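You operate a simulated robot arm through the tools that you are given. There is no shell and no other tool. Be economical: measure what you need, move in short steps, check, and stop when the job is done.

Carry out the task below with a simulated robot arm. There is one attempt and no reset: what you move stays moved.

Task
Prime the filter pump from the tall clear mug and start it.
Fine: fill the beige pot over its mark, shut its lid, open the inlet valve before the black pump button, see the flow; put the mug back, spill next to nothing, leave other valves and nuts. Set down upright: tall clear mug.

Only the result counts: the job must be done as asked and must still hold three seconds after the hand-in. Knocking over, shifting, dropping, spilling or breaking anything else fails it. Lids that push on must go on centred and level and be pressed home; caps that screw on are set level and turned clockwise until they are tight.

Robot
A 7-joint arm with a two-finger parallel gripper on a trunk, on a base that drives. Base frame: it is fixed to the floor where the robot stands at the start and does not move with it; the origin is under the middle of the robot, x ahead of it, y to its left, z up. Units: mm, rad, N and s.
With the tool pointing down near the work surface it reaches from about 100 to 660 mm from the robot's upright axis, wherever it stands. Its first joint turns from -2.007 to 2.007 rad. Places, roughly: beige pot [500, 200, 800]; beige pot lid [500, 200, 1000]; black pump button [500, -600, 400]; far left wing nut [600, 100, 1400]; far right wing nut [600, -400, 1400]; filter drain valve [300, -200, 400]; filter inlet valve [500, 400, 500]; filter outlet valve [600, -500, 700]; filter vent valve [400, 100, 1100]; flow window [700, -500, 700]; near left wing nut [400, -100, 1400]; near right wing nut [400, -200, 1400]. Payload 3.91 kg.
The tool frame sits at the grasp point between the pads (the TCP): z along the fingers, y along the line on which they close. The tips reach 30 mm beyond it. The gripper opens to 110 mm. The fingers are 20 mm wide and 10 mm thick; the gripper's body (48 by 112 mm) begins 55 mm behind the TCP.
Orientation is told as [roll, pitch, yaw] about the base's x, y, z axes, in that order, counted from this pose: with the fingers straight down and closing along the base's y, the tool's x points along the base's -x, its y along +y and its z along -z.

Tools
- The arm moves only by the tool jog_arm. Its argument "motion" is one flat list of numbers, 7 for each row, row after row: the shift along the tool's x, y, z in mm, then the turn, a rotation vector about the tool's x, y, z in rad, then the gripper command, from -1 (fully open) to 1 (shut), values between in proportion. In form: [tx, ty, tz, ax, ay, az, fingers, tx, ty, tz, ax, ay, az, fingers, ...]. A call has 1 to 12 rows; each row is the pose to reach, as a shift and turn from the pose commanded when the call began, along the tool's axes at that moment. Rows are played at 5 a second. More than 50 mm and 0.15 rad between two rows, or a gripper value outside its range, and nothing of the call is played. A pose out of reach is approached as far as the arm can. The call stops where the force on the tool passes 40 N (or 10 N more than at its start, if that is more) or the arm is blocked; 0.2 s more then pass. The fingers move at their own pace (about 108 mm/s each) and stop on an object; they squeeze with about 39 N. The grip force told is the motor's: it shows also when the fingers shut on nothing. Time passes only in rows, and 0.2 s behind the last, so rows that repeat a pose let the fingers close. It gives the time, the measured TCP pose, the force on the tool (base axes), the opening and the grip force at its end, in the units of the frame above (readings bear some noise), with the torque about the TCP (base axes, N m) and any sound that the robot's microphone picked up.
- Cameras (640 x 400 px; columns grow to the right, rows downward): "scene" is now at [-15.7, 194.5, 1691.2]; the picture's right is [0.68, -0.73, -0.00], its down [-0.66, -0.62, -0.43] and it looks along [0.31, 0.29, -0.90] (base axes); focal length 214 px, centre (320, 200). "wrist" rides on the gripper at [72, 17, -103] in the tool frame; the picture's right is [-0.23, 0.97, 0.00], its down [-0.76, -0.18, -0.62] and it looks along [-0.61, -0.14, 0.78] (tool axes); focal length 222 px, centre (320, 200). There is no depth. A picture from a camera that has moved, and an enlarged one, comes with that camera's place and axes in the base frame and with its lens.
- get_image(camera): a new picture of that camera. The clock stands still meanwhile.
- slide_trunk(by): slides the trunk up (or, below 0, down) by that many mm; the arm and the scene camera ride with it, the base frame stays. It gives what a move gives, with no picture.
- base_move(legs): drives the robot by 1 to 6 legs, each [ahead, turn to the left] in mm and rad, along the robot's own axes; the way and the turn of a leg run together, so that a leg with both is an arc; at most 1500 mm and 3.142 rad a leg. The arm and the cameras ride along, it lands a little off, and it stops where it bumps. It gives what a move gives.
- pan_tilt(pan, tilt): turns the head with the scene camera to pan (to the left, within 2.705 rad either way) and tilt (down, from -0.506 to 1.204), counted from straight ahead of the robot. It gives what a move gives.
- close_up(camera, box): a new picture of the part [left, top, right, bottom] of that camera's present view, enlarged. The clock stands still meanwhile.
- job_done(): hands the job in; it is judged then, once.

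Go step by step. Nothing tells you exact positions but the pictures and the camera data: compare them with the known pose of the tool, close in by small moves and look again before you grip or let go. The budget is 120 turns and 78 pictures, counting those below and the enlarged ones. Unless the task says otherwise, let go and move clear before handing in, and close with one line.

The tools are called after "Request:" as a command line: name --argument value ..., lists and objects as JSON in quotes. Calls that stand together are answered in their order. jog_arm: Moves the arm, as the interface text tells. Its arguments: {"type":"object","properties":{"motion":{"type":"array"}},"required":["motion"]} The other tools are called the same way: slide_trunk (by) slides the trunk up or down; base_move (legs) drives the base; pan_tilt (pan, tilt) turns the head that bears the scene camera; get_image (camera) takes a picture; close_up (camera, box) takes an enlarged picture of a part of a camera's view; job_done () hands the job in.

At the start:

```text
time_s: 0.0
eef_pos: [507.5, 162.1, 1336.8]
tcp_rot: [0.001, 0.0, 0.0]
wrist_force: [0.3, 0.1, -0.6]
ft_torque: [-0.01, 0.01, -0.01]
opening: 109.8
gripper_force: 0.0
trunk travel left (down, up): [-825.0, 165.0]
robot x, y, heading: [1.0, -0.9, 0.001]
head pan, tilt: [0.754, 1.126]
```

scene: 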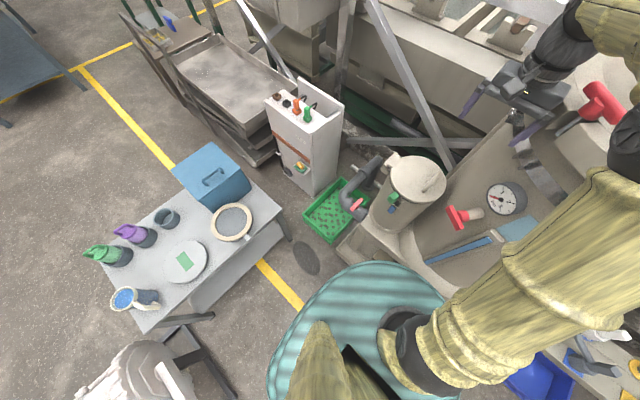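
wrist: 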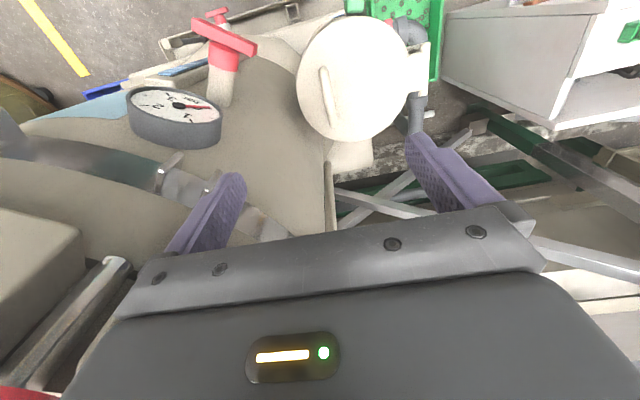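

I see the filter tank with a beige pot and lid ahead, and a side table on the left with several vessels. I'll enlarge both areas first.

Request:
close_up --camera "scene" --box '[70, 140, 290, 330]'

Request:
close_up --camera "scene" --box '[300, 120, 540, 280]'

Request:
pan_tilt --pan 0.0 --tilt 0.8

Request:
get_image --camera "scene"

```text
2.11 times, centred on (180, 235) of scene
camera zoom: at [-15.7, 194.5, 1691.2], right [0.68, -0.73, 0.0], down [-0.66, -0.62, -0.43], along [0.31, 0.29, -0.9], focal length 452 px, centre (615, 126)
```

zoom: 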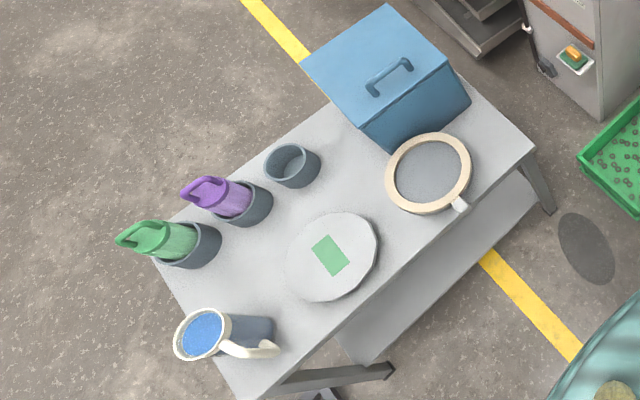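

```text
2.50 times, centred on (420, 200) of scene
camera zoom: at [-15.7, 194.5, 1691.2], right [0.68, -0.73, 0.0], down [-0.66, -0.62, -0.43], along [0.31, 0.29, -0.9], focal length 536 px, centre (70, 200)
```

zoom: 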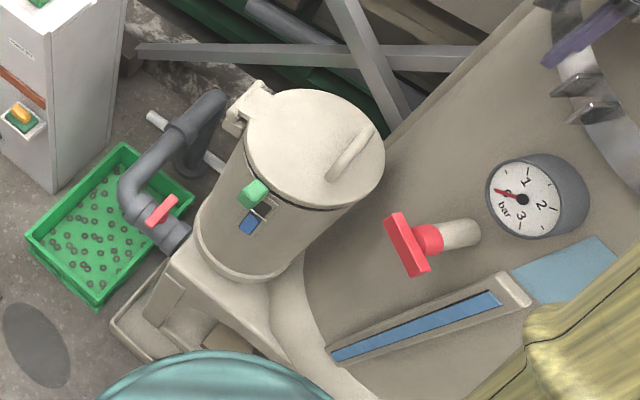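

```text
time_s: 1.1
eef_pos: [507.8, 160.4, 1336.2]
tcp_rot: [0.001, -0.001, 0.0]
wrist_force: [-0.1, -0.1, 0.0]
ft_torque: [0.05, -0.02, -0.01]
opening: 110.2
gripper_force: 0.0
trunk travel left (down, up): [-825.0, 165.0]
robot x, y, heading: [-2.4, -3.0, -0.002]
head pan, tilt: [0.0, 0.799]
```

```text
73 pictures are left
camera scene: at [20.3, 152.7, 1714.6], right [0.0, -1.0, 0.0], down [-0.72, 0.0, -0.7], along [0.7, 0.0, -0.72], focal length 214 px, centre (320, 200)
```

scene: 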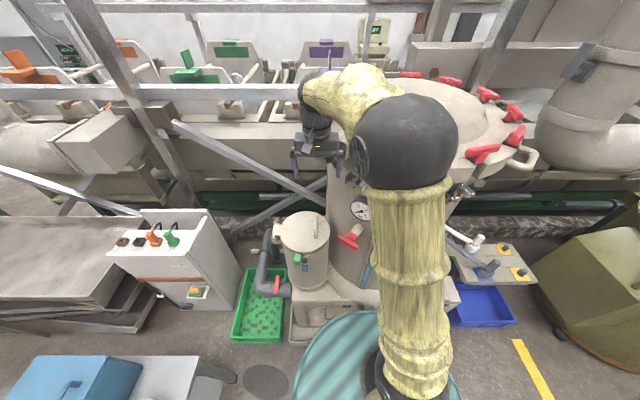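

The pot (with green clasp/lid) sits ahead-left. The pump is to the right; I'll look there.

Request:
pan_tilt --pan -0.85 --tilt 0.9

Request:
get_image --camera "scene"

```text
time_s: 2.3
eef_pos: [508.8, 161.2, 1336.7]
tcp_rot: [-0.001, 0.0, 0.001]
wrist_force: [-0.4, 0.4, 0.1]
ft_torque: [0.02, 0.0, 0.0]
opening: 109.9
gripper_force: 0.0
trunk travel left (down, up): [-825.0, 165.0]
robot x, y, heading: [3.1, -2.1, -0.0]
head pan, tilt: [-0.85, 0.901]
```

```text
72 pictures are left
camera scene: at [-10.5, 95.9, 1706.7], right [-0.75, -0.66, 0.0], down [-0.52, 0.59, -0.62], along [0.41, -0.47, -0.78], focal length 214 px, centre (320, 200)
```

scene: 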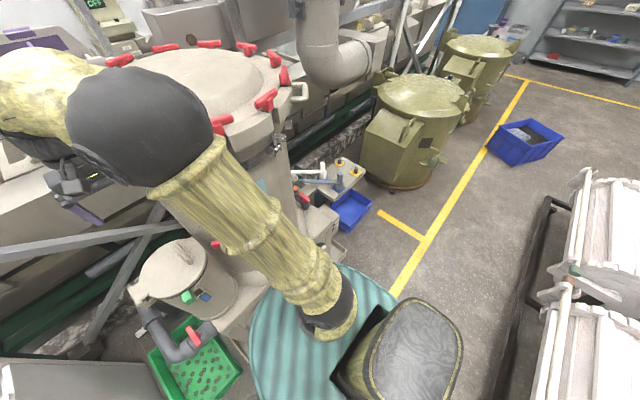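

Request:
close_up --camera "scene" --box '[250, 130, 400, 270]'

```text
2.86 times, centred on (325, 200) of scene
camera zoom: at [-10.5, 95.9, 1706.7], right [-0.75, -0.66, 0.0], down [-0.52, 0.59, -0.62], along [0.41, -0.47, -0.78], focal length 613 px, centre (306, 200)
```

zoom: 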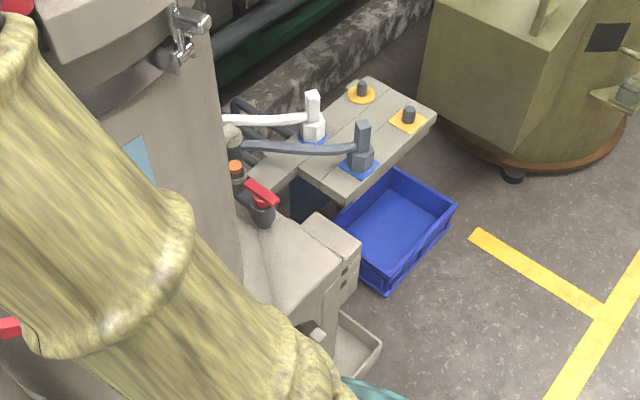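

Request:
close_up --camera "wrist" --box '[200, 0, 460, 170]'

Request:
pan_tilt --pan 0.3 --tilt 0.9

Request:
close_up --camera "scene" --box '[240, 120, 440, 260]'

```text
2.35 times, centred on (330, 85) of wrist
camera zoom: at [435.7, 178.3, 1441.2], right [0.23, 0.97, 0.0], down [0.76, -0.18, 0.62], along [0.61, -0.14, -0.78], focal length 523 px, centre (296, 471)
```

zoom: 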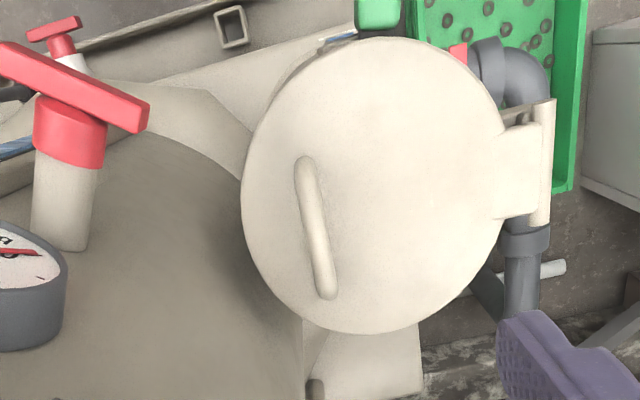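

```text
time_s: 3.6
eef_pos: [508.3, 160.5, 1336.7]
tcp_rot: [0.0, 0.0, 0.0]
wrist_force: [0.0, -0.4, 0.0]
ft_torque: [0.02, 0.01, 0.01]
opening: 109.8
gripper_force: 0.0
trunk travel left (down, up): [-825.0, 165.0]
robot x, y, heading: [2.6, -1.7, -0.003]
head pan, tilt: [0.3, 0.901]
```

```text
2.86 times, centred on (340, 190) of scene
camera zoom: at [11.8, 174.8, 1706.7], right [0.29, -0.96, 0.0], down [-0.75, -0.23, -0.62], along [0.59, 0.18, -0.78], focal length 613 px, centre (263, 229)
```

zoom: 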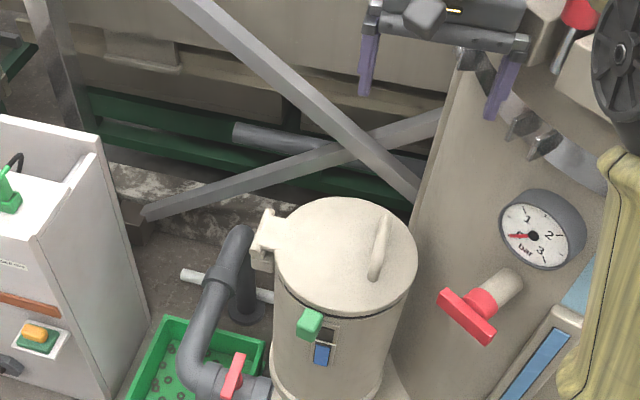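

The pot's lid is hinged on the left (y≈325), with a bar handle along x at about (535, 172, 1040). I'll shift the base slightly left so the opening arc is well in reach, then look at the table.

Request:
base_move --legs '[[0, 1.9], [105, 0], [0, -1.9]]'

Request:
pan_tilt --pan 1.9 --tilt 0.85

Request:
get_image --camera "scene"

Request:
get_image --camera "wrist"

```text
time_s: 9.9
eef_pos: [-264.6, 463.9, 1336.4]
tcp_rot: [-0.001, 0.001, 1.778]
wrist_force: [1.0, -0.6, 0.2]
ft_torque: [-0.01, -0.01, 0.01]
opening: 109.9
gripper_force: 0.0
trunk travel left (down, up): [-825.0, 165.0]
robot x, y, heading: [2.4, 1.2, 1.779]
head pan, tilt: [0.3, 0.901]
stopped in leg 1: the robot was blocked; the commanded pose is now the measured one
```

```text
time_s: 11.6
eef_pos: [-263.8, 463.6, 1337.8]
tcp_rot: [0.0, 0.0, 1.783]
wrist_force: [-0.6, 0.2, 0.0]
ft_torque: [0.04, 0.0, 0.01]
opening: 109.9
gripper_force: 0.0
trunk travel left (down, up): [-825.0, 165.0]
robot x, y, heading: [1.9, 0.8, 1.784]
head pan, tilt: [1.901, 0.85]
```

```text
68 pictures are left
camera scene: at [-204.7, -130.5, 1710.6], right [-0.51, 0.86, 0.0], down [0.64, 0.39, -0.66], along [-0.57, -0.34, -0.75], focal length 214 px, centre (320, 200)
```

scene: 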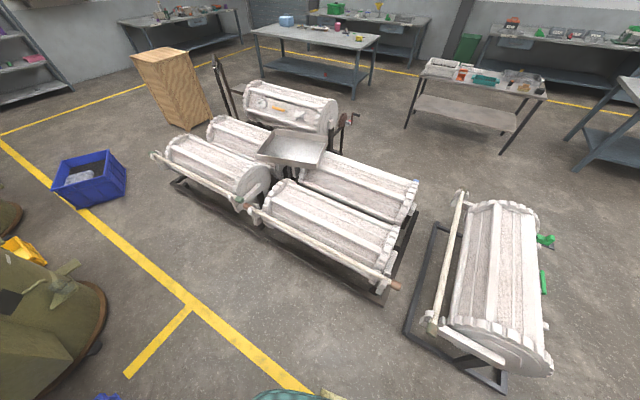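

```text
67 pictures are left
camera wrist: at [-265.7, 389.1, 1441.1], right [-1.0, 0.02, 0.0], down [0.01, 0.78, 0.62], along [0.01, 0.62, -0.78], focal length 222 px, centre (320, 200)
```

wrist: 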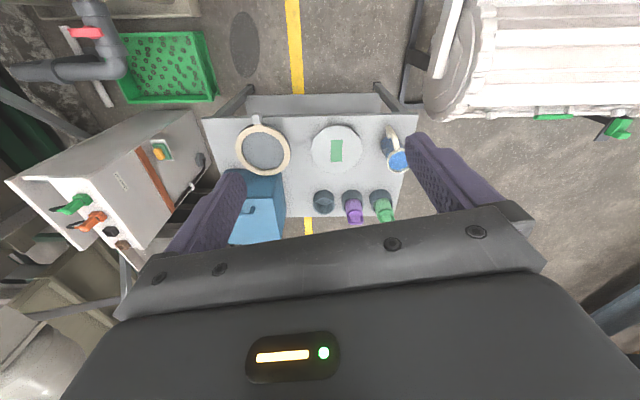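

The turn stopped at 1.78 rad, presumably blocked by something near the base; I check what it is, looking toward the pump.

Request:
pan_tilt --pan -2.3 --tilt 1.0

Request:
get_image --camera "scene"

```text
time_s: 15.0
eef_pos: [-264.4, 464.3, 1336.9]
tcp_rot: [-0.001, 0.0, 1.782]
wrist_force: [0.0, -0.1, 1.2]
ft_torque: [-0.02, -0.02, -0.03]
opening: 110.0
gripper_force: 0.0
trunk travel left (down, up): [-825.0, 165.0]
robot x, y, heading: [5.1, -1.7, 1.784]
head pan, tilt: [-2.3, 1.0]
```

```text
66 pictures are left
camera scene: at [-77.1, -124.9, 1699.5], right [-0.5, -0.87, 0.0], down [-0.73, 0.42, -0.54], along [0.47, -0.27, -0.84], focal length 214 px, centre (320, 200)
```

scene: 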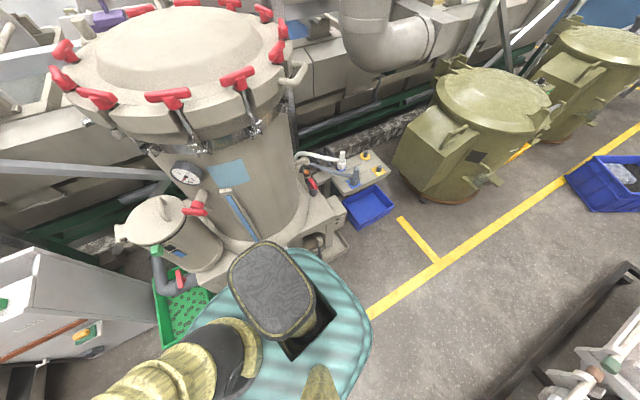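

The base is a square pad and a corner met the plant near the drain; nothing seems displaced. I'll turn back the way I came and back off diagonally, ending at about (-230, 97) heading 0.

Request:
base_move --legs '[[0, -1.783], [-100, 0], [0, -0.6], [-180, 0], [0, 0.6]]'

Request:
pan_tilt --pan 1.9 --tilt 0.9

Request:
get_image --camera "scene"

```text
time_s: 23.8
eef_pos: [433.0, 48.1, 1337.6]
tcp_rot: [0.016, 0.002, -0.24]
wrist_force: [3.1, 28.1, 4.2]
ft_torque: [-2.15, 0.23, 0.0]
opening: 95.4
gripper_force: 0.3
trunk travel left (down, up): [-825.0, 165.0]
robot x, y, heading: [-101.0, 2.0, -0.269]
head pan, tilt: [-2.3, 1.0]
stopped in leg 3: the force on the tool passed its limit at 50 N (the readings are from after the stop); the commanded pose is now the measured one
```

```text
time_s: 27.2
eef_pos: [434.5, 46.8, 1336.0]
tcp_rot: [0.009, 0.003, -0.244]
wrist_force: [4.0, 30.1, 0.2]
ft_torque: [-2.09, 0.25, -0.02]
opening: 94.6
gripper_force: 0.1
trunk travel left (down, up): [-825.0, 165.0]
robot x, y, heading: [-96.1, 5.7, -0.266]
head pan, tilt: [1.901, 0.901]
```

```text
65 pictures are left
camera scene: at [-120.6, 250.6, 1705.5], right [1.0, 0.06, 0.0], down [0.05, -0.79, -0.62], along [-0.04, 0.62, -0.79], focal length 214 px, centre (320, 200)
```

scene: 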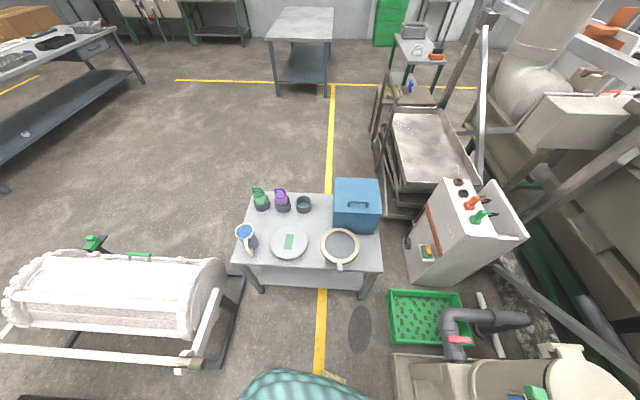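

The gripper bumped the tank's side during the right turn. I back out the way it came, and check what it touched.

Request:
base_move --legs '[[0, 0.27]]'

Request:
get_image --camera "wrist"

Request:
pan_tilt --pan -0.2 --tilt 0.6

Request:
get_image --camera "scene"

```text
time_s: 28.8
eef_pos: [405.2, 181.5, 1336.8]
tcp_rot: [0.014, 0.002, 0.025]
wrist_force: [0.3, 0.4, -0.4]
ft_torque: [0.02, -0.02, 0.02]
opening: 109.9
gripper_force: 0.1
trunk travel left (down, up): [-825.0, 165.0]
robot x, y, heading: [-99.6, 6.3, 0.011]
head pan, tilt: [1.901, 0.901]
```

```text
64 pictures are left
camera wrist: at [332.2, 194.3, 1441.8], right [0.2, 0.98, 0.01], down [0.77, -0.17, 0.62], along [0.61, -0.11, -0.79], focal length 222 px, centre (320, 200)
```

wrist: 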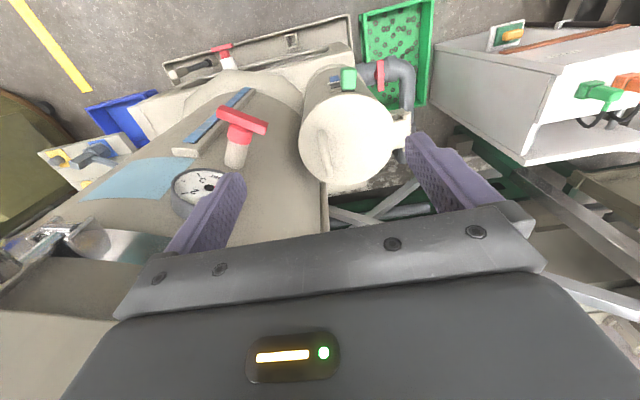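

```text
time_s: 30.8
eef_pos: [406.4, 180.9, 1337.3]
tcp_rot: [0.016, 0.003, 0.023]
wrist_force: [-0.3, -0.1, 0.6]
ft_torque: [0.01, -0.01, 0.0]
opening: 110.0
gripper_force: 0.0
trunk travel left (down, up): [-825.0, 165.0]
robot x, y, heading: [-99.3, 2.8, 0.002]
head pan, tilt: [-0.201, 0.6]
```

```text
63 pictures are left
camera scene: at [-73.6, 139.6, 1731.5], right [-0.19, -0.98, 0.0], down [-0.55, 0.11, -0.82], along [0.81, -0.16, -0.57], focal length 214 px, centre (320, 200)
```

scene: 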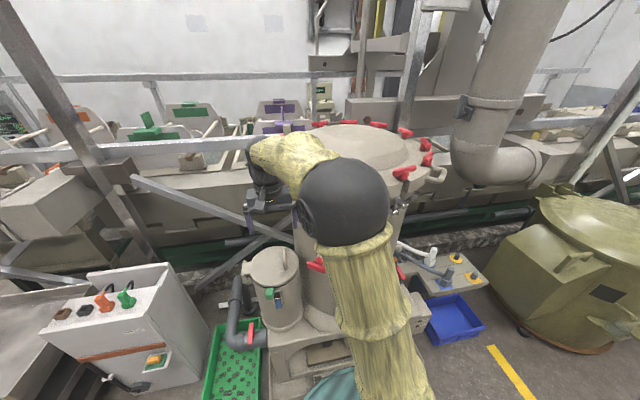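

Nothing appears displaced (solid tank wall). I retract the arm, then back off and shift left.

Request:
jog_arm --motion '[50, 0, 0, 0, 0, 0, -1, 100, 0, 0, 0, 0, 0, -1, 150, 0, 0, 0, 0, 0, -1]'

Request:
base_move --legs '[[-110, 0], [0, -0.7], [-150, 0], [0, 0.7]]'

Request:
pan_tilt --pan 1.8 --tilt 0.9

Request:
get_image --camera "scene"

```text
time_s: 31.6
eef_pos: [252.1, 176.1, 1337.4]
tcp_rot: [0.015, 0.0, 0.027]
wrist_force: [-0.4, -0.4, -0.3]
ft_torque: [0.05, -0.08, 0.03]
opening: 110.2
gripper_force: 0.1
trunk travel left (down, up): [-825.0, 165.0]
robot x, y, heading: [-97.4, 1.9, 0.01]
head pan, tilt: [-0.201, 0.6]
```

```text
time_s: 36.6
eef_pos: [80.7, -15.0, 1338.2]
tcp_rot: [0.016, 0.003, -0.671]
wrist_force: [-0.3, -0.7, 0.1]
ft_torque: [0.01, 0.02, -0.02]
opening: 110.1
gripper_force: 0.0
trunk travel left (down, up): [-825.0, 165.0]
robot x, y, heading: [-301.1, 79.0, -0.692]
head pan, tilt: [-0.201, 0.6]
stopped in leg 3: the robot was blocked; the commanded pose is now the measured one
```

```text
time_s: 38.6
eef_pos: [80.2, -12.4, 1338.6]
tcp_rot: [0.017, 0.0, -0.67]
wrist_force: [0.9, 0.0, 0.1]
ft_torque: [-0.04, -0.02, 0.01]
opening: 109.8
gripper_force: 0.1
trunk travel left (down, up): [-825.0, 165.0]
robot x, y, heading: [-300.7, 82.8, -0.684]
head pan, tilt: [1.799, 0.901]
```

```text
62 pictures are left
camera scene: at [-218.0, 304.6, 1706.8], right [0.9, -0.44, 0.0], down [-0.35, -0.7, -0.62], along [0.28, 0.56, -0.78], focal length 214 px, centre (320, 200)
```

scene: 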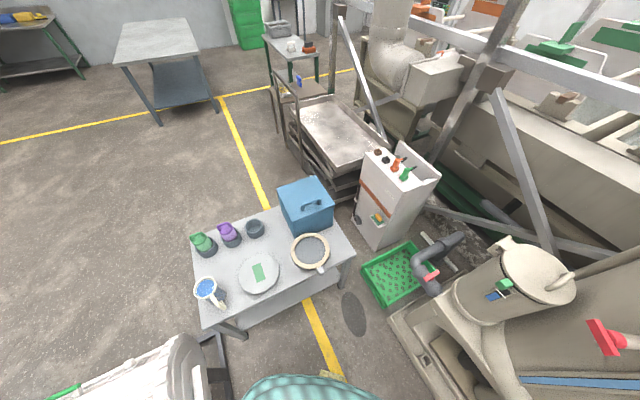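

Blocked again at the rear, so I creep forward, straighten, and drive to the pot with the arm still retracted.

Request:
base_move --legs '[[25, 0], [0, 0.684], [230, 0]]'

Request:
get_image --camera "wrist"

```text
time_s: 43.5
eef_pos: [305.3, 231.5, 1338.1]
tcp_rot: [0.015, 0.002, 0.013]
wrist_force: [0.6, -0.3, -1.1]
ft_torque: [-0.02, 0.03, -0.03]
opening: 110.0
gripper_force: 0.1
trunk travel left (down, up): [-825.0, 165.0]
robot x, y, heading: [-50.6, 70.2, -0.007]
head pan, tilt: [1.799, 0.901]
```

```text
61 pictures are left
camera wrist: at [232.2, 245.6, 1442.5], right [0.22, 0.98, 0.01], down [0.77, -0.18, 0.62], along [0.61, -0.12, -0.79], focal length 222 px, centre (320, 200)
```

wrist: 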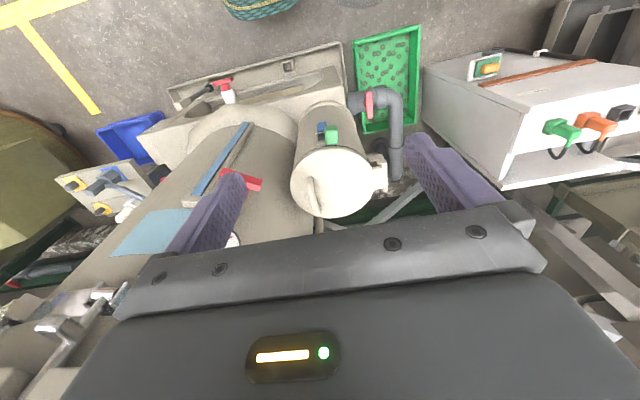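

The handle recomputes to about (532, 171, 1040). Moving above it and checking.

Request:
jog_arm --motion '[-45, -12, 0, 0, 0, 0, -0.3, -90, -24, 0, 0, 0, 0, -0.3, -135, -36, 0, 0, 0, 0, -0.3, -180, -48, 20, 0, 0, 0, -0.3, -220, -60, 50, 0, 0, 0, -0.3, -227, -60, 95, 0, 0, 0, -0.3, -227, -60, 140, 0, 0, 0, -0.3]'

Request:
get_image --camera "wrist"

Request:
pan_tilt --pan 0.3 --tilt 0.8

Request:
close_up --camera "scene" --box '[220, 100, 420, 260]'

```text
refused: row 4 steps farther than a row can; nothing moved
```

```text
60 pictures are left
camera wrist: at [232.2, 245.6, 1442.5], right [0.22, 0.98, 0.01], down [0.77, -0.18, 0.62], along [0.61, -0.12, -0.79], focal length 222 px, centre (320, 200)
```

wrist: 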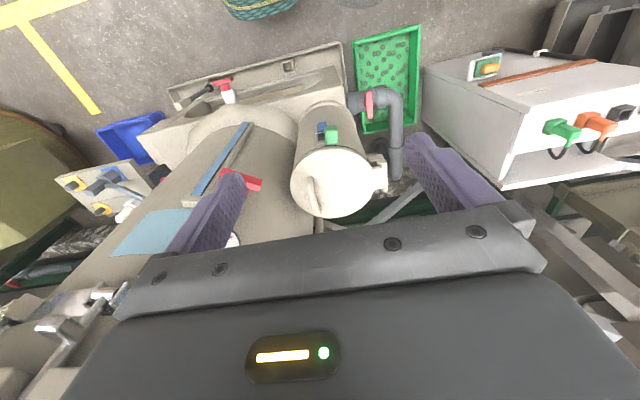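

```text
time_s: 45.1
eef_pos: [303.5, 231.1, 1338.5]
tcp_rot: [0.017, 0.0, 0.013]
wrist_force: [-0.2, 0.2, 0.9]
ft_torque: [0.0, -0.02, 0.0]
opening: 110.2
gripper_force: 0.0
trunk travel left (down, up): [-825.0, 165.0]
robot x, y, heading: [-52.3, 60.2, -0.003]
head pan, tilt: [0.3, 0.799]
```

```text
2.50 times, centred on (320, 180) of scene
camera zoom: at [-34.7, 240.6, 1714.6], right [0.29, -0.96, 0.0], down [-0.69, -0.21, -0.7], along [0.67, 0.2, -0.72], focal length 536 px, centre (320, 250)
```

zoom: 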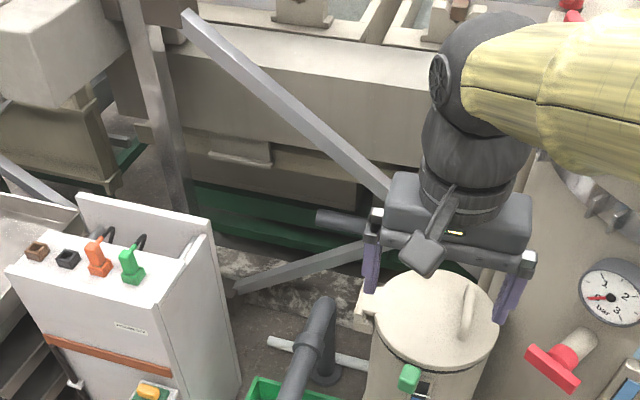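

Request:
jog_arm --motion '[-45, -12, 0, 0, 0, 0, -0.3, -90, -24, 0, 0, 0, 0, -0.3, -135, -36, 0, 0, 0, 0, -0.3, -175, -48, 10, 0, 0, 0, -0.3, -210, -60, 30, 0, 0, 0, -0.3, -228, -60, 70, 0, 0, 0, -0.3, -228, -60, 110, 0, 0, 0, -0.3, -228, -60, 150, 0, 0, 0, -0.3, -228, -60, 190, 0, 0, 0, -0.3]'

Request:
get_image --camera "wrist"

Request:
close_up --camera "scene" --box '[270, 150, 430, 270]'

```text
time_s: 47.1
eef_pos: [535.9, 175.8, 1145.5]
tcp_rot: [0.016, 0.0, 0.012]
wrist_force: [-0.3, 0.0, -0.5]
ft_torque: [-0.02, 0.0, 0.02]
opening: 71.7
gripper_force: 0.1
trunk travel left (down, up): [-825.0, 165.0]
robot x, y, heading: [-51.5, 62.2, -0.009]
head pan, tilt: [0.3, 0.799]
```

```text
58 pictures are left
camera wrist: at [462.6, 190.8, 1249.9], right [0.22, 0.98, 0.01], down [0.76, -0.18, 0.62], along [0.61, -0.12, -0.79], focal length 222 px, centre (320, 200)
```

wrist: 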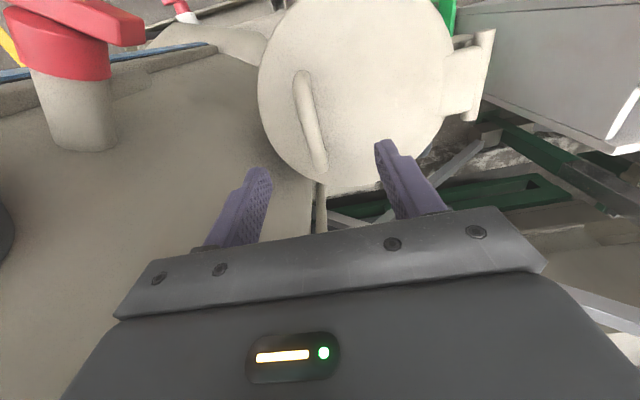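

```text
3.33 times, centred on (350, 210) of scene
camera zoom: at [-33.6, 240.8, 1714.6], right [0.29, -0.96, 0.0], down [-0.69, -0.21, -0.7], along [0.67, 0.2, -0.72], focal length 715 px, centre (220, 167)
```

zoom: 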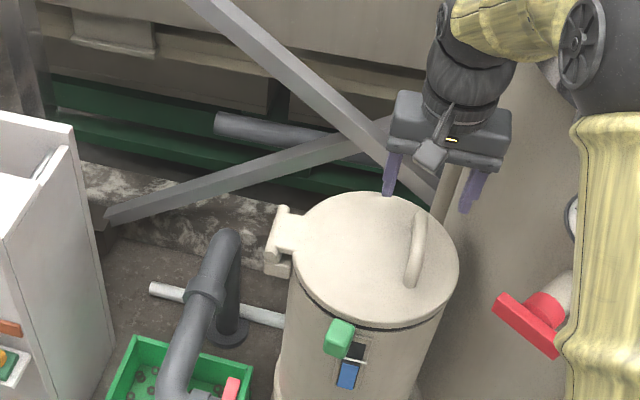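

Handle centre fits (539, 170, 1032). I lower to z≈1043 there and close.

Request:
jog_arm --motion '[-3, -5, 40, 0, 0, 0, -0.3, -3, -5, 75, 0, 0, 0, -0.3, -3, -5, 90, 0, 0, 0, -0.3, -3, -5, 103, 0, 0, 0, -0.3]'

Request:
close_up --camera "wrist" --box '[180, 0, 500, 220]'

```text
time_s: 48.1
eef_pos: [535.9, 172.9, 1042.7]
tcp_rot: [0.016, 0.001, 0.011]
wrist_force: [0.0, 0.2, 0.1]
ft_torque: [-0.01, 0.01, 0.01]
opening: 71.6
gripper_force: 0.0
trunk travel left (down, up): [-825.0, 165.0]
robot x, y, heading: [-50.8, 63.5, -0.006]
head pan, tilt: [0.3, 0.799]
```

```text
1.82 times, centred on (340, 110) of wrist
camera zoom: at [463.0, 187.2, 1147.4], right [0.22, 0.98, 0.01], down [0.77, -0.18, 0.62], along [0.61, -0.12, -0.79], focal length 404 px, centre (284, 364)
```

zoom: 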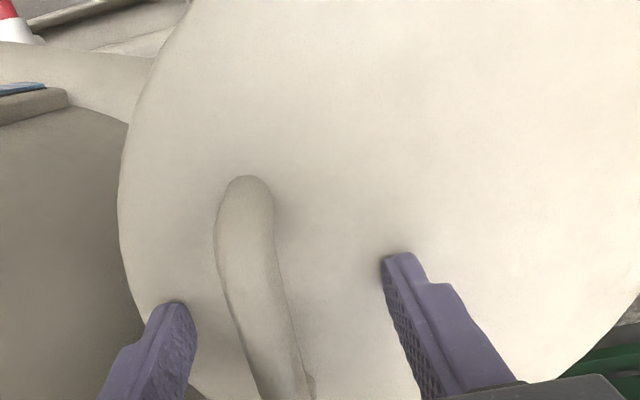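

The bar lies between the fingers; closing.

Request:
jog_arm --motion '[0, -1, 0, 0, 0, 0, 0.3, 0, -1, 0, 0, 0, 0, 1, 0, -1, 0, 0, 0, 0, 1, 0, -1, 0, 0, 0, 0, 1]'

```text
time_s: 49.1
eef_pos: [535.6, 169.7, 1043.0]
tcp_rot: [0.015, 0.001, 0.011]
wrist_force: [-0.4, -8.3, -0.1]
ft_torque: [-0.07, 0.13, -0.41]
opening: 15.4
gripper_force: 45.1
trunk travel left (down, up): [-825.0, 165.0]
robot x, y, heading: [-50.0, 66.4, -0.003]
head pan, tilt: [0.3, 0.799]
```

Request:
jog_arm --motion '[0, 4, -15.8, 0.1, 0, 0, 1, 0, 9.6, -31.2, 0.2, 0, 0, 1, 0, 16.6, -45.9, 0.3, 0, 0, 1, 0, 25.1, -59.8, 0.4, 0, 0, 1]'

Request:
close_up --camera "scene" --box '[240, 130, 440, 270]'

```text
time_s: 50.1
eef_pos: [535.7, 197.7, 1101.6]
tcp_rot: [-0.386, 0.002, 0.012]
wrist_force: [-4.2, 1.3, -2.2]
ft_torque: [0.08, 0.0, -0.51]
opening: 15.4
gripper_force: 45.3
trunk travel left (down, up): [-825.0, 165.0]
robot x, y, heading: [-54.2, 61.3, -0.007]
head pan, tilt: [0.3, 0.799]
```

```text
2.86 times, centred on (340, 200) of scene
camera zoom: at [-35.2, 240.9, 1714.6], right [0.29, -0.96, 0.0], down [-0.69, -0.21, -0.7], along [0.67, 0.2, -0.72], focal length 613 px, centre (263, 200)
```

zoom: 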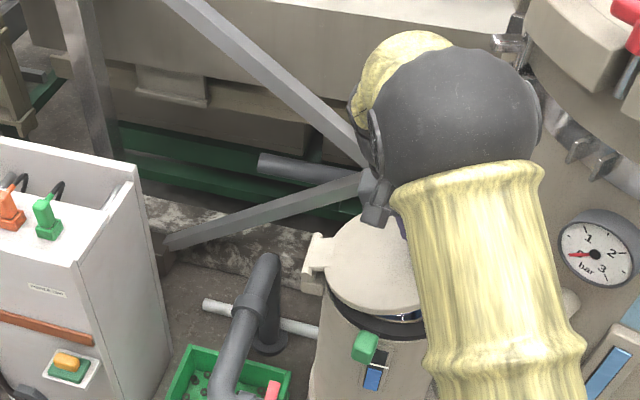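

The lid follows with low forces; continuing the same arc.

Request:
jog_arm --motion '[0, 4, -15.8, 0.1, 0, 0, 1, 0, 9.6, -31.2, 0.2, 0, 0, 1, 0, 16.6, -45.9, 0.3, 0, 0, 1, 0, 25.1, -59.8, 0.4, 0, 0, 1, 0, 34.9, -72.8, 0.5, 0, 0, 1]'

```text
time_s: 51.3
eef_pos: [535.6, 259.6, 1154.1]
tcp_rot: [-0.887, 0.005, 0.012]
wrist_force: [-5.2, 10.2, -19.7]
ft_torque: [0.03, -0.23, -0.3]
opening: 15.5
gripper_force: 44.9
trunk travel left (down, up): [-825.0, 165.0]
robot x, y, heading: [-50.3, 64.4, -0.002]
head pan, tilt: [0.3, 0.799]
```

Request:
jog_arm --motion '[0, 6.7, -14.5, 0.1, 0, 0, 1, 0, 14.3, -28.5, 0.2, 0, 0, 1, 0, 22.4, -41.7, 0.3, 0, 0, 1, 0, 30.8, -54.7, 0.4, 0, 0, 1]'

Request:
close_up --camera "scene" --box '[200, 100, 440, 270]'

```text
time_s: 52.3
eef_pos: [535.3, 316.1, 1173.8]
tcp_rot: [-1.287, -0.007, 0.012]
wrist_force: [8.7, -1.0, 17.9]
ft_torque: [0.28, 0.21, -0.42]
opening: 15.4
gripper_force: 45.1
trunk travel left (down, up): [-825.0, 165.0]
robot x, y, heading: [-51.6, 64.7, -0.001]
head pan, tilt: [0.3, 0.799]
```

```text
2.35 times, centred on (320, 185) of scene
camera zoom: at [-34.7, 239.6, 1715.3], right [0.29, -0.96, 0.0], down [-0.69, -0.21, -0.7], along [0.67, 0.2, -0.72], focal length 505 px, centre (320, 235)
```

zoom: 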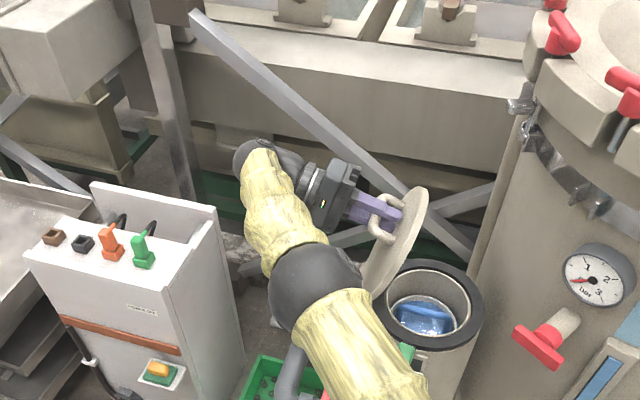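

The fit now gives the hinge at about (y 340, z 998), radius 177. Continuing past vertical.

Request:
jog_arm --motion '[0, -6.3, -14.5, 0.1, 0, 0, 1, 0, -1.1, -31.4, 0.2, 0, 0, 1, 0, 5.6, -47.7, 0.28, 0, 0, 1, 0, 14.0, -63.3, 0.36, 0, 0, 1]'

Request:
close_up --camera "scene" --box '[200, 100, 440, 270]'

```text
time_s: 52.8
eef_pos: [535.0, 320.9, 1174.8]
tcp_rot: [-1.343, 0.017, 0.0]
wrist_force: [-1.7, -2.6, 4.7]
ft_torque: [-0.25, -0.59, 0.64]
opening: 15.6
gripper_force: 45.3
out of reach, approached as far as the arm can: row 1, 2
trunk travel left (down, up): [-825.0, 165.0]
robot x, y, heading: [-51.0, 63.5, -0.001]
head pan, tilt: [0.3, 0.799]
stopped in row 2: the force on the tool passed its limit at 97 N (the readings are from after the stop); the commanded pose is now the measured one
```

```text
2.35 times, centred on (320, 185) of scene
camera zoom: at [-35.2, 240.4, 1714.4], right [0.29, -0.96, 0.0], down [-0.69, -0.21, -0.7], along [0.67, 0.2, -0.72], focal length 505 px, centre (320, 235)
```

zoom: 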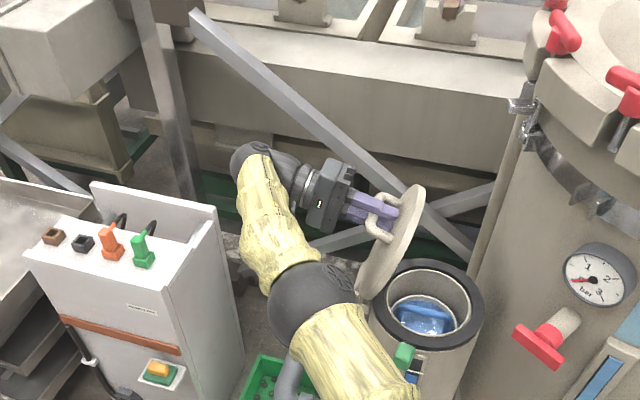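

The arm is at its reach limit with the lid near 78°. I'll carry it the rest of the way by turning the base slightly left while creeping ahead, which moves the hand purely in +y.

Request:
base_move --legs '[[25, 0.09]]'

Request:
close_up --camera "scene" --box '[200, 100, 440, 270]'

```text
time_s: 53.8
eef_pos: [533.7, 373.9, 1171.0]
tcp_rot: [-1.341, 0.024, 0.089]
wrist_force: [-10.2, -5.6, -24.8]
ft_torque: [-0.16, -0.97, 0.11]
opening: 15.9
gripper_force: 45.6
trunk travel left (down, up): [-825.0, 165.0]
robot x, y, heading: [-25.5, 63.1, 0.088]
head pan, tilt: [0.3, 0.799]
```

```text
2.35 times, centred on (320, 185) of scene
camera zoom: at [-24.8, 242.8, 1714.2], right [0.38, -0.93, 0.0], down [-0.66, -0.27, -0.7], along [0.65, 0.26, -0.72], focal length 505 px, centre (320, 235)
```

zoom: 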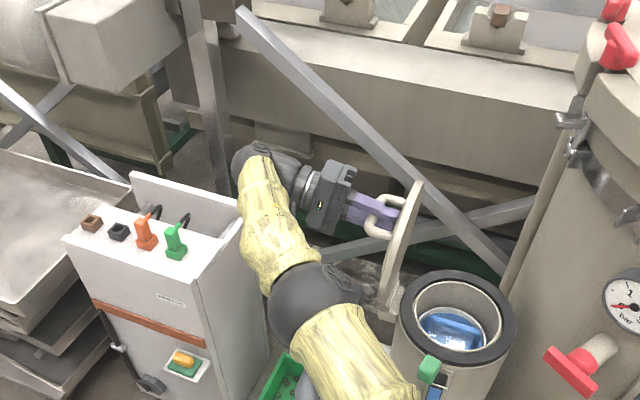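

Request:
jog_arm --motion '[0, 9.7, 2.3, 0, 0, 0, 1]'

Request:
base_move --legs '[[20, 0.065]]'

Request:
close_up --camera "scene" --box '[200, 100, 440, 270]'

```text
time_s: 54.2
eef_pos: [534.9, 372.8, 1169.5]
tcp_rot: [-1.349, 0.005, 0.089]
wrist_force: [-2.7, 1.5, 7.8]
ft_torque: [-0.06, -0.84, -0.47]
opening: 15.6
gripper_force: 45.3
trunk travel left (down, up): [-825.0, 165.0]
robot x, y, heading: [-24.3, 64.2, 0.086]
head pan, tilt: [0.3, 0.799]
stopped in row 1: the force on the tool passed its limit at 44 N (the readings are from after the stop); the commanded pose is now the measured one
```

```text
time_s: 55.2
eef_pos: [534.1, 406.2, 1159.0]
tcp_rot: [-1.344, 0.019, 0.147]
wrist_force: [4.7, 0.1, -3.5]
ft_torque: [0.06, -0.95, -0.45]
opening: 16.4
gripper_force: 45.0
trunk travel left (down, up): [-825.0, 165.0]
robot x, y, heading: [-8.9, 68.5, 0.146]
head pan, tilt: [0.3, 0.799]
stopped in leg 1: the force on the tool passed its limit at 45 N (the readings are from after the stop); the commanded pose is now the measured one
```

```text
2.35 times, centred on (320, 185) of scene
camera zoom: at [-16.6, 244.7, 1714.7], right [0.43, -0.9, 0.0], down [-0.65, -0.31, -0.7], along [0.63, 0.3, -0.72], focal length 505 px, centre (320, 235)
```

zoom: 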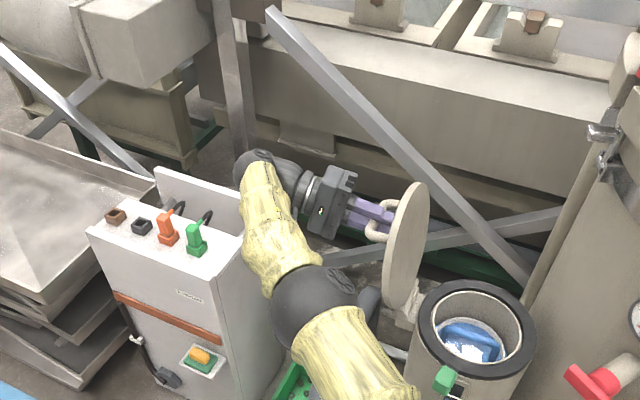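

The lid is ~97° open, past vertical. I open the fingers and withdraw by turning the base a little further.

Request:
jog_arm --motion '[0, 0, 0, 0, 0, 0, 0.2, 0, 0, 0, 0, 0, 0, -0.2, 0, 0, 0, 0, 0, 0, -0.2]'

Request:
base_move --legs '[[15, 0.1]]'

Request:
close_up --camera "scene" --box '[200, 100, 440, 270]'

```text
time_s: 56.0
eef_pos: [534.2, 407.9, 1161.8]
tcp_rot: [-1.344, 0.022, 0.149]
wrist_force: [1.1, 1.7, 0.0]
ft_torque: [-0.02, 0.04, 0.01]
opening: 66.0
gripper_force: 0.0
trunk travel left (down, up): [-825.0, 165.0]
robot x, y, heading: [-4.9, 65.2, 0.144]
head pan, tilt: [0.3, 0.799]
```

```text
time_s: 57.1
eef_pos: [511.1, 463.4, 1160.8]
tcp_rot: [-1.344, 0.021, 0.247]
wrist_force: [0.6, 0.0, 0.5]
ft_torque: [-0.03, 0.0, -0.01]
opening: 66.0
gripper_force: 0.1
trunk travel left (down, up): [-825.0, 165.0]
robot x, y, heading: [6.4, 72.1, 0.249]
head pan, tilt: [0.3, 0.799]
```

```text
2.35 times, centred on (320, 185) of scene
camera zoom: at [-20.7, 245.9, 1714.6], right [0.52, -0.85, 0.0], down [-0.61, -0.37, -0.7], along [0.6, 0.36, -0.72], focal length 505 px, centre (320, 235)
```

zoom: 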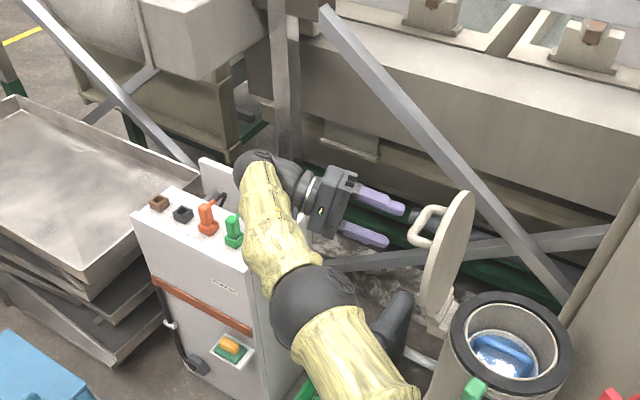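

The lid stays open. Now I fold the arm back to pointing down, then go for the mug.

Request:
jog_arm --motion '[20, -15, -12, -0.1, 0, 0, -0.6, 50, -30, -25, -0.2, 0, 0, -0.6, 85, -45, -40, -0.3, 0, 0, -0.6, 120, -55, -50, -0.4, 0, 0, -0.6, 150, -60, -60, -0.52, 0, 0, -0.6, 165, -65, -70, -0.64, 0, 0, -0.6, 180, -70, -80, -0.76, 0, 0, -0.6, 190, -75, -90, -0.88, 0, 0, -0.6, 200, -80, -90, -1.0, 0, 0, -0.6, 200, -85, -90, -1.12, 0, 0, -0.6, 200, -90, -90, -1.24, 0, 0, -0.6, 200, -95, -90, -1.34, 0, 0, -0.6]'

Request:
base_move --legs '[[0, -0.249], [-230, 0]]'

Request:
pan_tilt --pan 2.2 --tilt 1.1

Request:
get_image --camera "scene"

```text
time_s: 59.7
eef_pos: [302.5, 477.9, 1277.4]
tcp_rot: [-0.002, 0.021, 0.247]
wrist_force: [0.3, -0.5, -0.7]
ft_torque: [0.01, 0.02, -0.02]
opening: 88.1
gripper_force: 0.2
trunk travel left (down, up): [-825.0, 165.0]
robot x, y, heading: [4.1, 71.6, 0.247]
head pan, tilt: [0.3, 0.799]
```

```text
time_s: 62.7
eef_pos: [168.7, 393.1, 1277.5]
tcp_rot: [-0.003, 0.021, -0.006]
wrist_force: [-0.5, -0.5, -0.3]
ft_torque: [-0.01, -0.05, 0.01]
opening: 87.9
gripper_force: 0.0
trunk travel left (down, up): [-825.0, 165.0]
robot x, y, heading: [-221.4, 70.1, -0.008]
head pan, tilt: [0.3, 0.799]
```

```text
time_s: 64.6
eef_pos: [169.2, 393.3, 1276.4]
tcp_rot: [-0.004, 0.02, -0.004]
wrist_force: [0.3, -0.4, 0.3]
ft_torque: [-0.02, -0.02, 0.01]
opening: 87.9
gripper_force: 0.0
trunk travel left (down, up): [-825.0, 165.0]
robot x, y, heading: [-219.6, 70.9, -0.007]
head pan, tilt: [2.201, 1.1]
```

```text
49 pictures are left
camera scene: at [-317.0, 275.8, 1692.9], right [0.81, 0.58, 0.0], down [0.52, -0.72, -0.45], along [-0.26, 0.37, -0.89], focal length 214 px, centre (320, 200)
```

scene: 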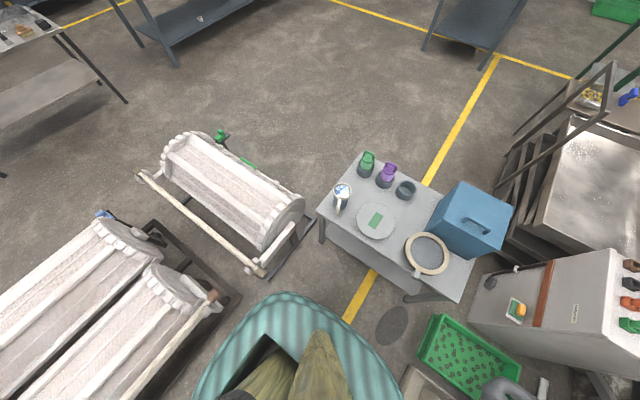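

Request:
close_up --camera "scene" --box '[310, 145, 400, 235]'

```text
4.44 times, centred on (355, 190) of scene
camera zoom: at [-317.0, 275.8, 1692.9], right [0.81, 0.58, 0.0], down [0.52, -0.72, -0.45], along [-0.26, 0.37, -0.89], focal length 953 px, centre (164, 244)
```

zoom: 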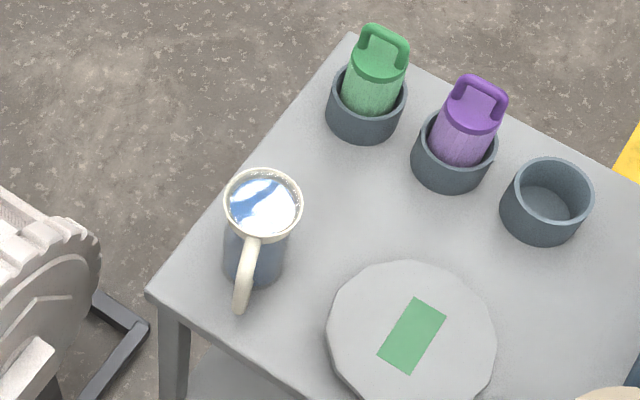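

The mug (blue water, rim ≈83 mm, body ≈72 mm, handle toward −y) stands at about (−519, 747), rim at z≈800. I'll turn toward it here and drive closer.

Request:
base_move --legs '[[0, 1.0], [0, 0.9]]'

Request:
pan_tilt --pan 0.0 --tilt 1.1

Request:
get_image --camera "scene"

```text
time_s: 72.0
eef_pos: [-651.0, 336.2, 1277.4]
tcp_rot: [-0.004, 0.021, 1.895]
wrist_force: [0.6, -0.6, 0.7]
ft_torque: [0.01, 0.0, 0.02]
opening: 88.1
gripper_force: 0.0
trunk travel left (down, up): [-825.0, 165.0]
robot x, y, heading: [-219.2, 70.9, 1.894]
head pan, tilt: [2.201, 1.1]
```

```text
time_s: 74.0
eef_pos: [-651.3, 337.2, 1277.8]
tcp_rot: [-0.004, 0.02, 1.892]
wrist_force: [0.4, 0.3, 0.3]
ft_torque: [-0.02, 0.02, 0.02]
opening: 88.2
gripper_force: 0.1
trunk travel left (down, up): [-825.0, 165.0]
robot x, y, heading: [-219.2, 72.9, 1.891]
head pan, tilt: [0.0, 1.1]
```

```text
47 pictures are left
camera scene: at [-367.5, 26.1, 1692.9], right [0.95, 0.32, 0.0], down [0.28, -0.85, -0.45], along [-0.14, 0.43, -0.89], focal length 214 px, centre (320, 200)
```

scene: 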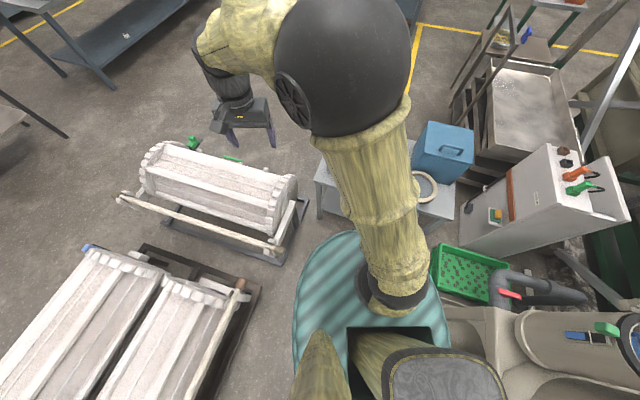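

Clear. I drive 120 mm ahead and bring the hand over the mug at height.

Request:
base_move --legs '[[120, 0]]'

Request:
jog_arm --motion '[-25, -30, 0, 0, 0, 0, -0.6, -50, -60, 0, 0, 0, 0, -1, -75, -90, 0, 0, 0, 0, -1, -100, -120, 0, 0, 0, 0, -1, -125, -150, 0, 0, 0, 0, -1, -150, -180, 0, 0, 0, 0, -1, -175, -210, 20, 0, 0, 0, -1, -200, -240, 50, 0, 0, 0, -1, -226, -256, 80, 0, 0, 0, -1, -226, -256, 125, 0, 0, 0, -1, -226, -256, 170, 0, 0, 0, -1]'

Request:
get_image --camera "wrist"

```text
time_s: 75.4
eef_pos: [-688.8, 451.6, 1275.7]
tcp_rot: [-0.003, 0.023, 1.894]
wrist_force: [-0.3, 0.6, 0.6]
ft_torque: [-0.03, 0.01, -0.02]
opening: 88.0
gripper_force: 0.1
trunk travel left (down, up): [-825.0, 165.0]
robot x, y, heading: [-260.6, 183.7, 1.892]
head pan, tilt: [0.0, 1.1]
```

```text
time_s: 77.8
eef_pos: [-516.0, 743.4, 1101.3]
tcp_rot: [-0.004, 0.021, 1.896]
wrist_force: [-0.6, 0.1, -0.3]
ft_torque: [0.01, 0.0, 0.0]
opening: 109.9
gripper_force: 0.1
trunk travel left (down, up): [-825.0, 165.0]
robot x, y, heading: [-259.3, 186.4, 1.889]
head pan, tilt: [0.0, 1.1]
```

```text
46 pictures are left
camera wrist: at [-510.1, 671.1, 1207.2], right [-1.0, -0.09, -0.01], down [-0.08, 0.79, 0.61], along [-0.05, 0.6, -0.8], focal length 222 px, centre (320, 200)
```

wrist: 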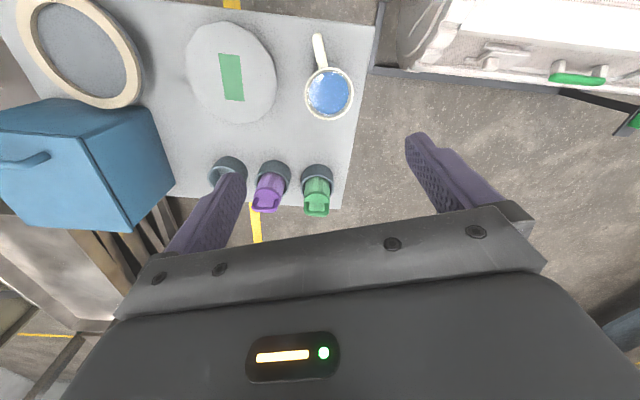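

Handle direction matches the tool's x axis nicely. Refining to (−528, 755) and lowering to z≈900.

Request:
jog_arm --motion '[-15, 7.5, 40, 0, 0, 0, -1, -15, 7.5, 80, 0, 0, 0, -1, -15, 7.5, 120, 0, 0, 0, -1, -15, 7.5, 160, 0, 0, 0, -1, -15, 7.5, 190, 0, 0, 0, -1]'

Request:
get_image --camera "wrist"

Request:
close_up --camera "scene" --box '[220, 80, 380, 220]'

```text
time_s: 79.0
eef_pos: [-525.1, 751.7, 911.3]
tcp_rot: [-0.003, 0.022, 1.895]
wrist_force: [-0.5, 0.2, 1.1]
ft_torque: [0.0, 0.03, 0.02]
opening: 109.8
gripper_force: 0.1
trunk travel left (down, up): [-825.0, 165.0]
robot x, y, heading: [-258.1, 182.7, 1.9]
head pan, tilt: [0.0, 1.1]
```

```text
45 pictures are left
camera wrist: at [-520.2, 679.9, 1017.3], right [-1.0, -0.09, -0.01], down [-0.08, 0.79, 0.61], along [-0.05, 0.61, -0.79], focal length 222 px, centre (320, 200)
```

wrist: 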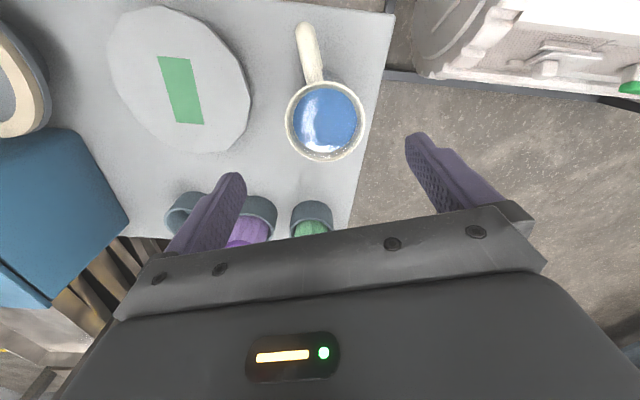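

```text
2.86 times, centred on (300, 150) of scene
camera zoom: at [-405.3, 139.9, 1692.9], right [0.95, 0.32, 0.0], down [0.28, -0.85, -0.45], along [-0.14, 0.43, -0.89], focal length 613 px, centre (377, 343)
```

zoom: 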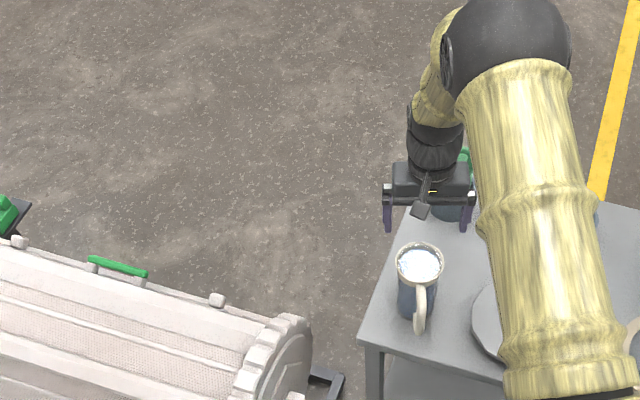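

Rim at (−529, 755, 790), centred between the fingers. Lowering so the pads sit below the rim.

Request:
jog_arm --motion '[-4, 2.8, 35, 0, 0, 0, -1, -4, 2.8, 70, 0, 0, 0, -1, -4, 2.8, 100, 0, 0, 0, -1, -4, 2.8, 125, 0, 0, 0, -1, -4, 2.8, 145, 0, 0, 0, -1, -4, 2.8, 154, 0, 0, 0, -1]'

Request:
get_image --camera "wrist"

```text
time_s: 80.4
eef_pos: [-527.8, 751.2, 758.3]
tcp_rot: [-0.005, 0.021, 1.895]
wrist_force: [-0.5, -0.2, -0.1]
ft_torque: [0.02, 0.01, 0.01]
opening: 109.8
gripper_force: 0.0
trunk travel left (down, up): [-825.0, 165.0]
robot x, y, heading: [-260.4, 184.4, 1.888]
head pan, tilt: [0.0, 1.1]
```

```text
43 pictures are left
camera wrist: at [-522.2, 678.4, 863.9], right [-1.0, -0.09, -0.01], down [-0.08, 0.79, 0.61], along [-0.05, 0.61, -0.79], focal length 222 px, centre (320, 200)
```

wrist: 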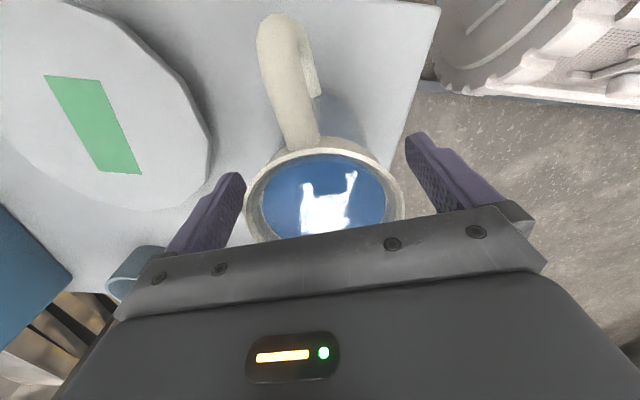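

Symmetric; closing on the body.

Request:
jog_arm --motion '[-2, 0, 0, 0, 0, 0, -0.5, -2, 0, 0, 0, 0, 0, 0, -2, 0, 0, 0, 0, 0, 1, -2, 0, 0, 0, 0, 0, 1, -2, 0, 0, 0, 0, 0, 1]'

```text
time_s: 81.6
eef_pos: [-529.7, 752.6, 759.0]
tcp_rot: [-0.003, 0.02, 1.894]
wrist_force: [0.9, 0.5, -0.2]
ft_torque: [0.14, 0.18, -0.04]
opening: 79.1
gripper_force: 39.0
trunk travel left (down, up): [-825.0, 165.0]
robot x, y, heading: [-257.5, 183.3, 1.895]
head pan, tilt: [0.0, 1.1]
```

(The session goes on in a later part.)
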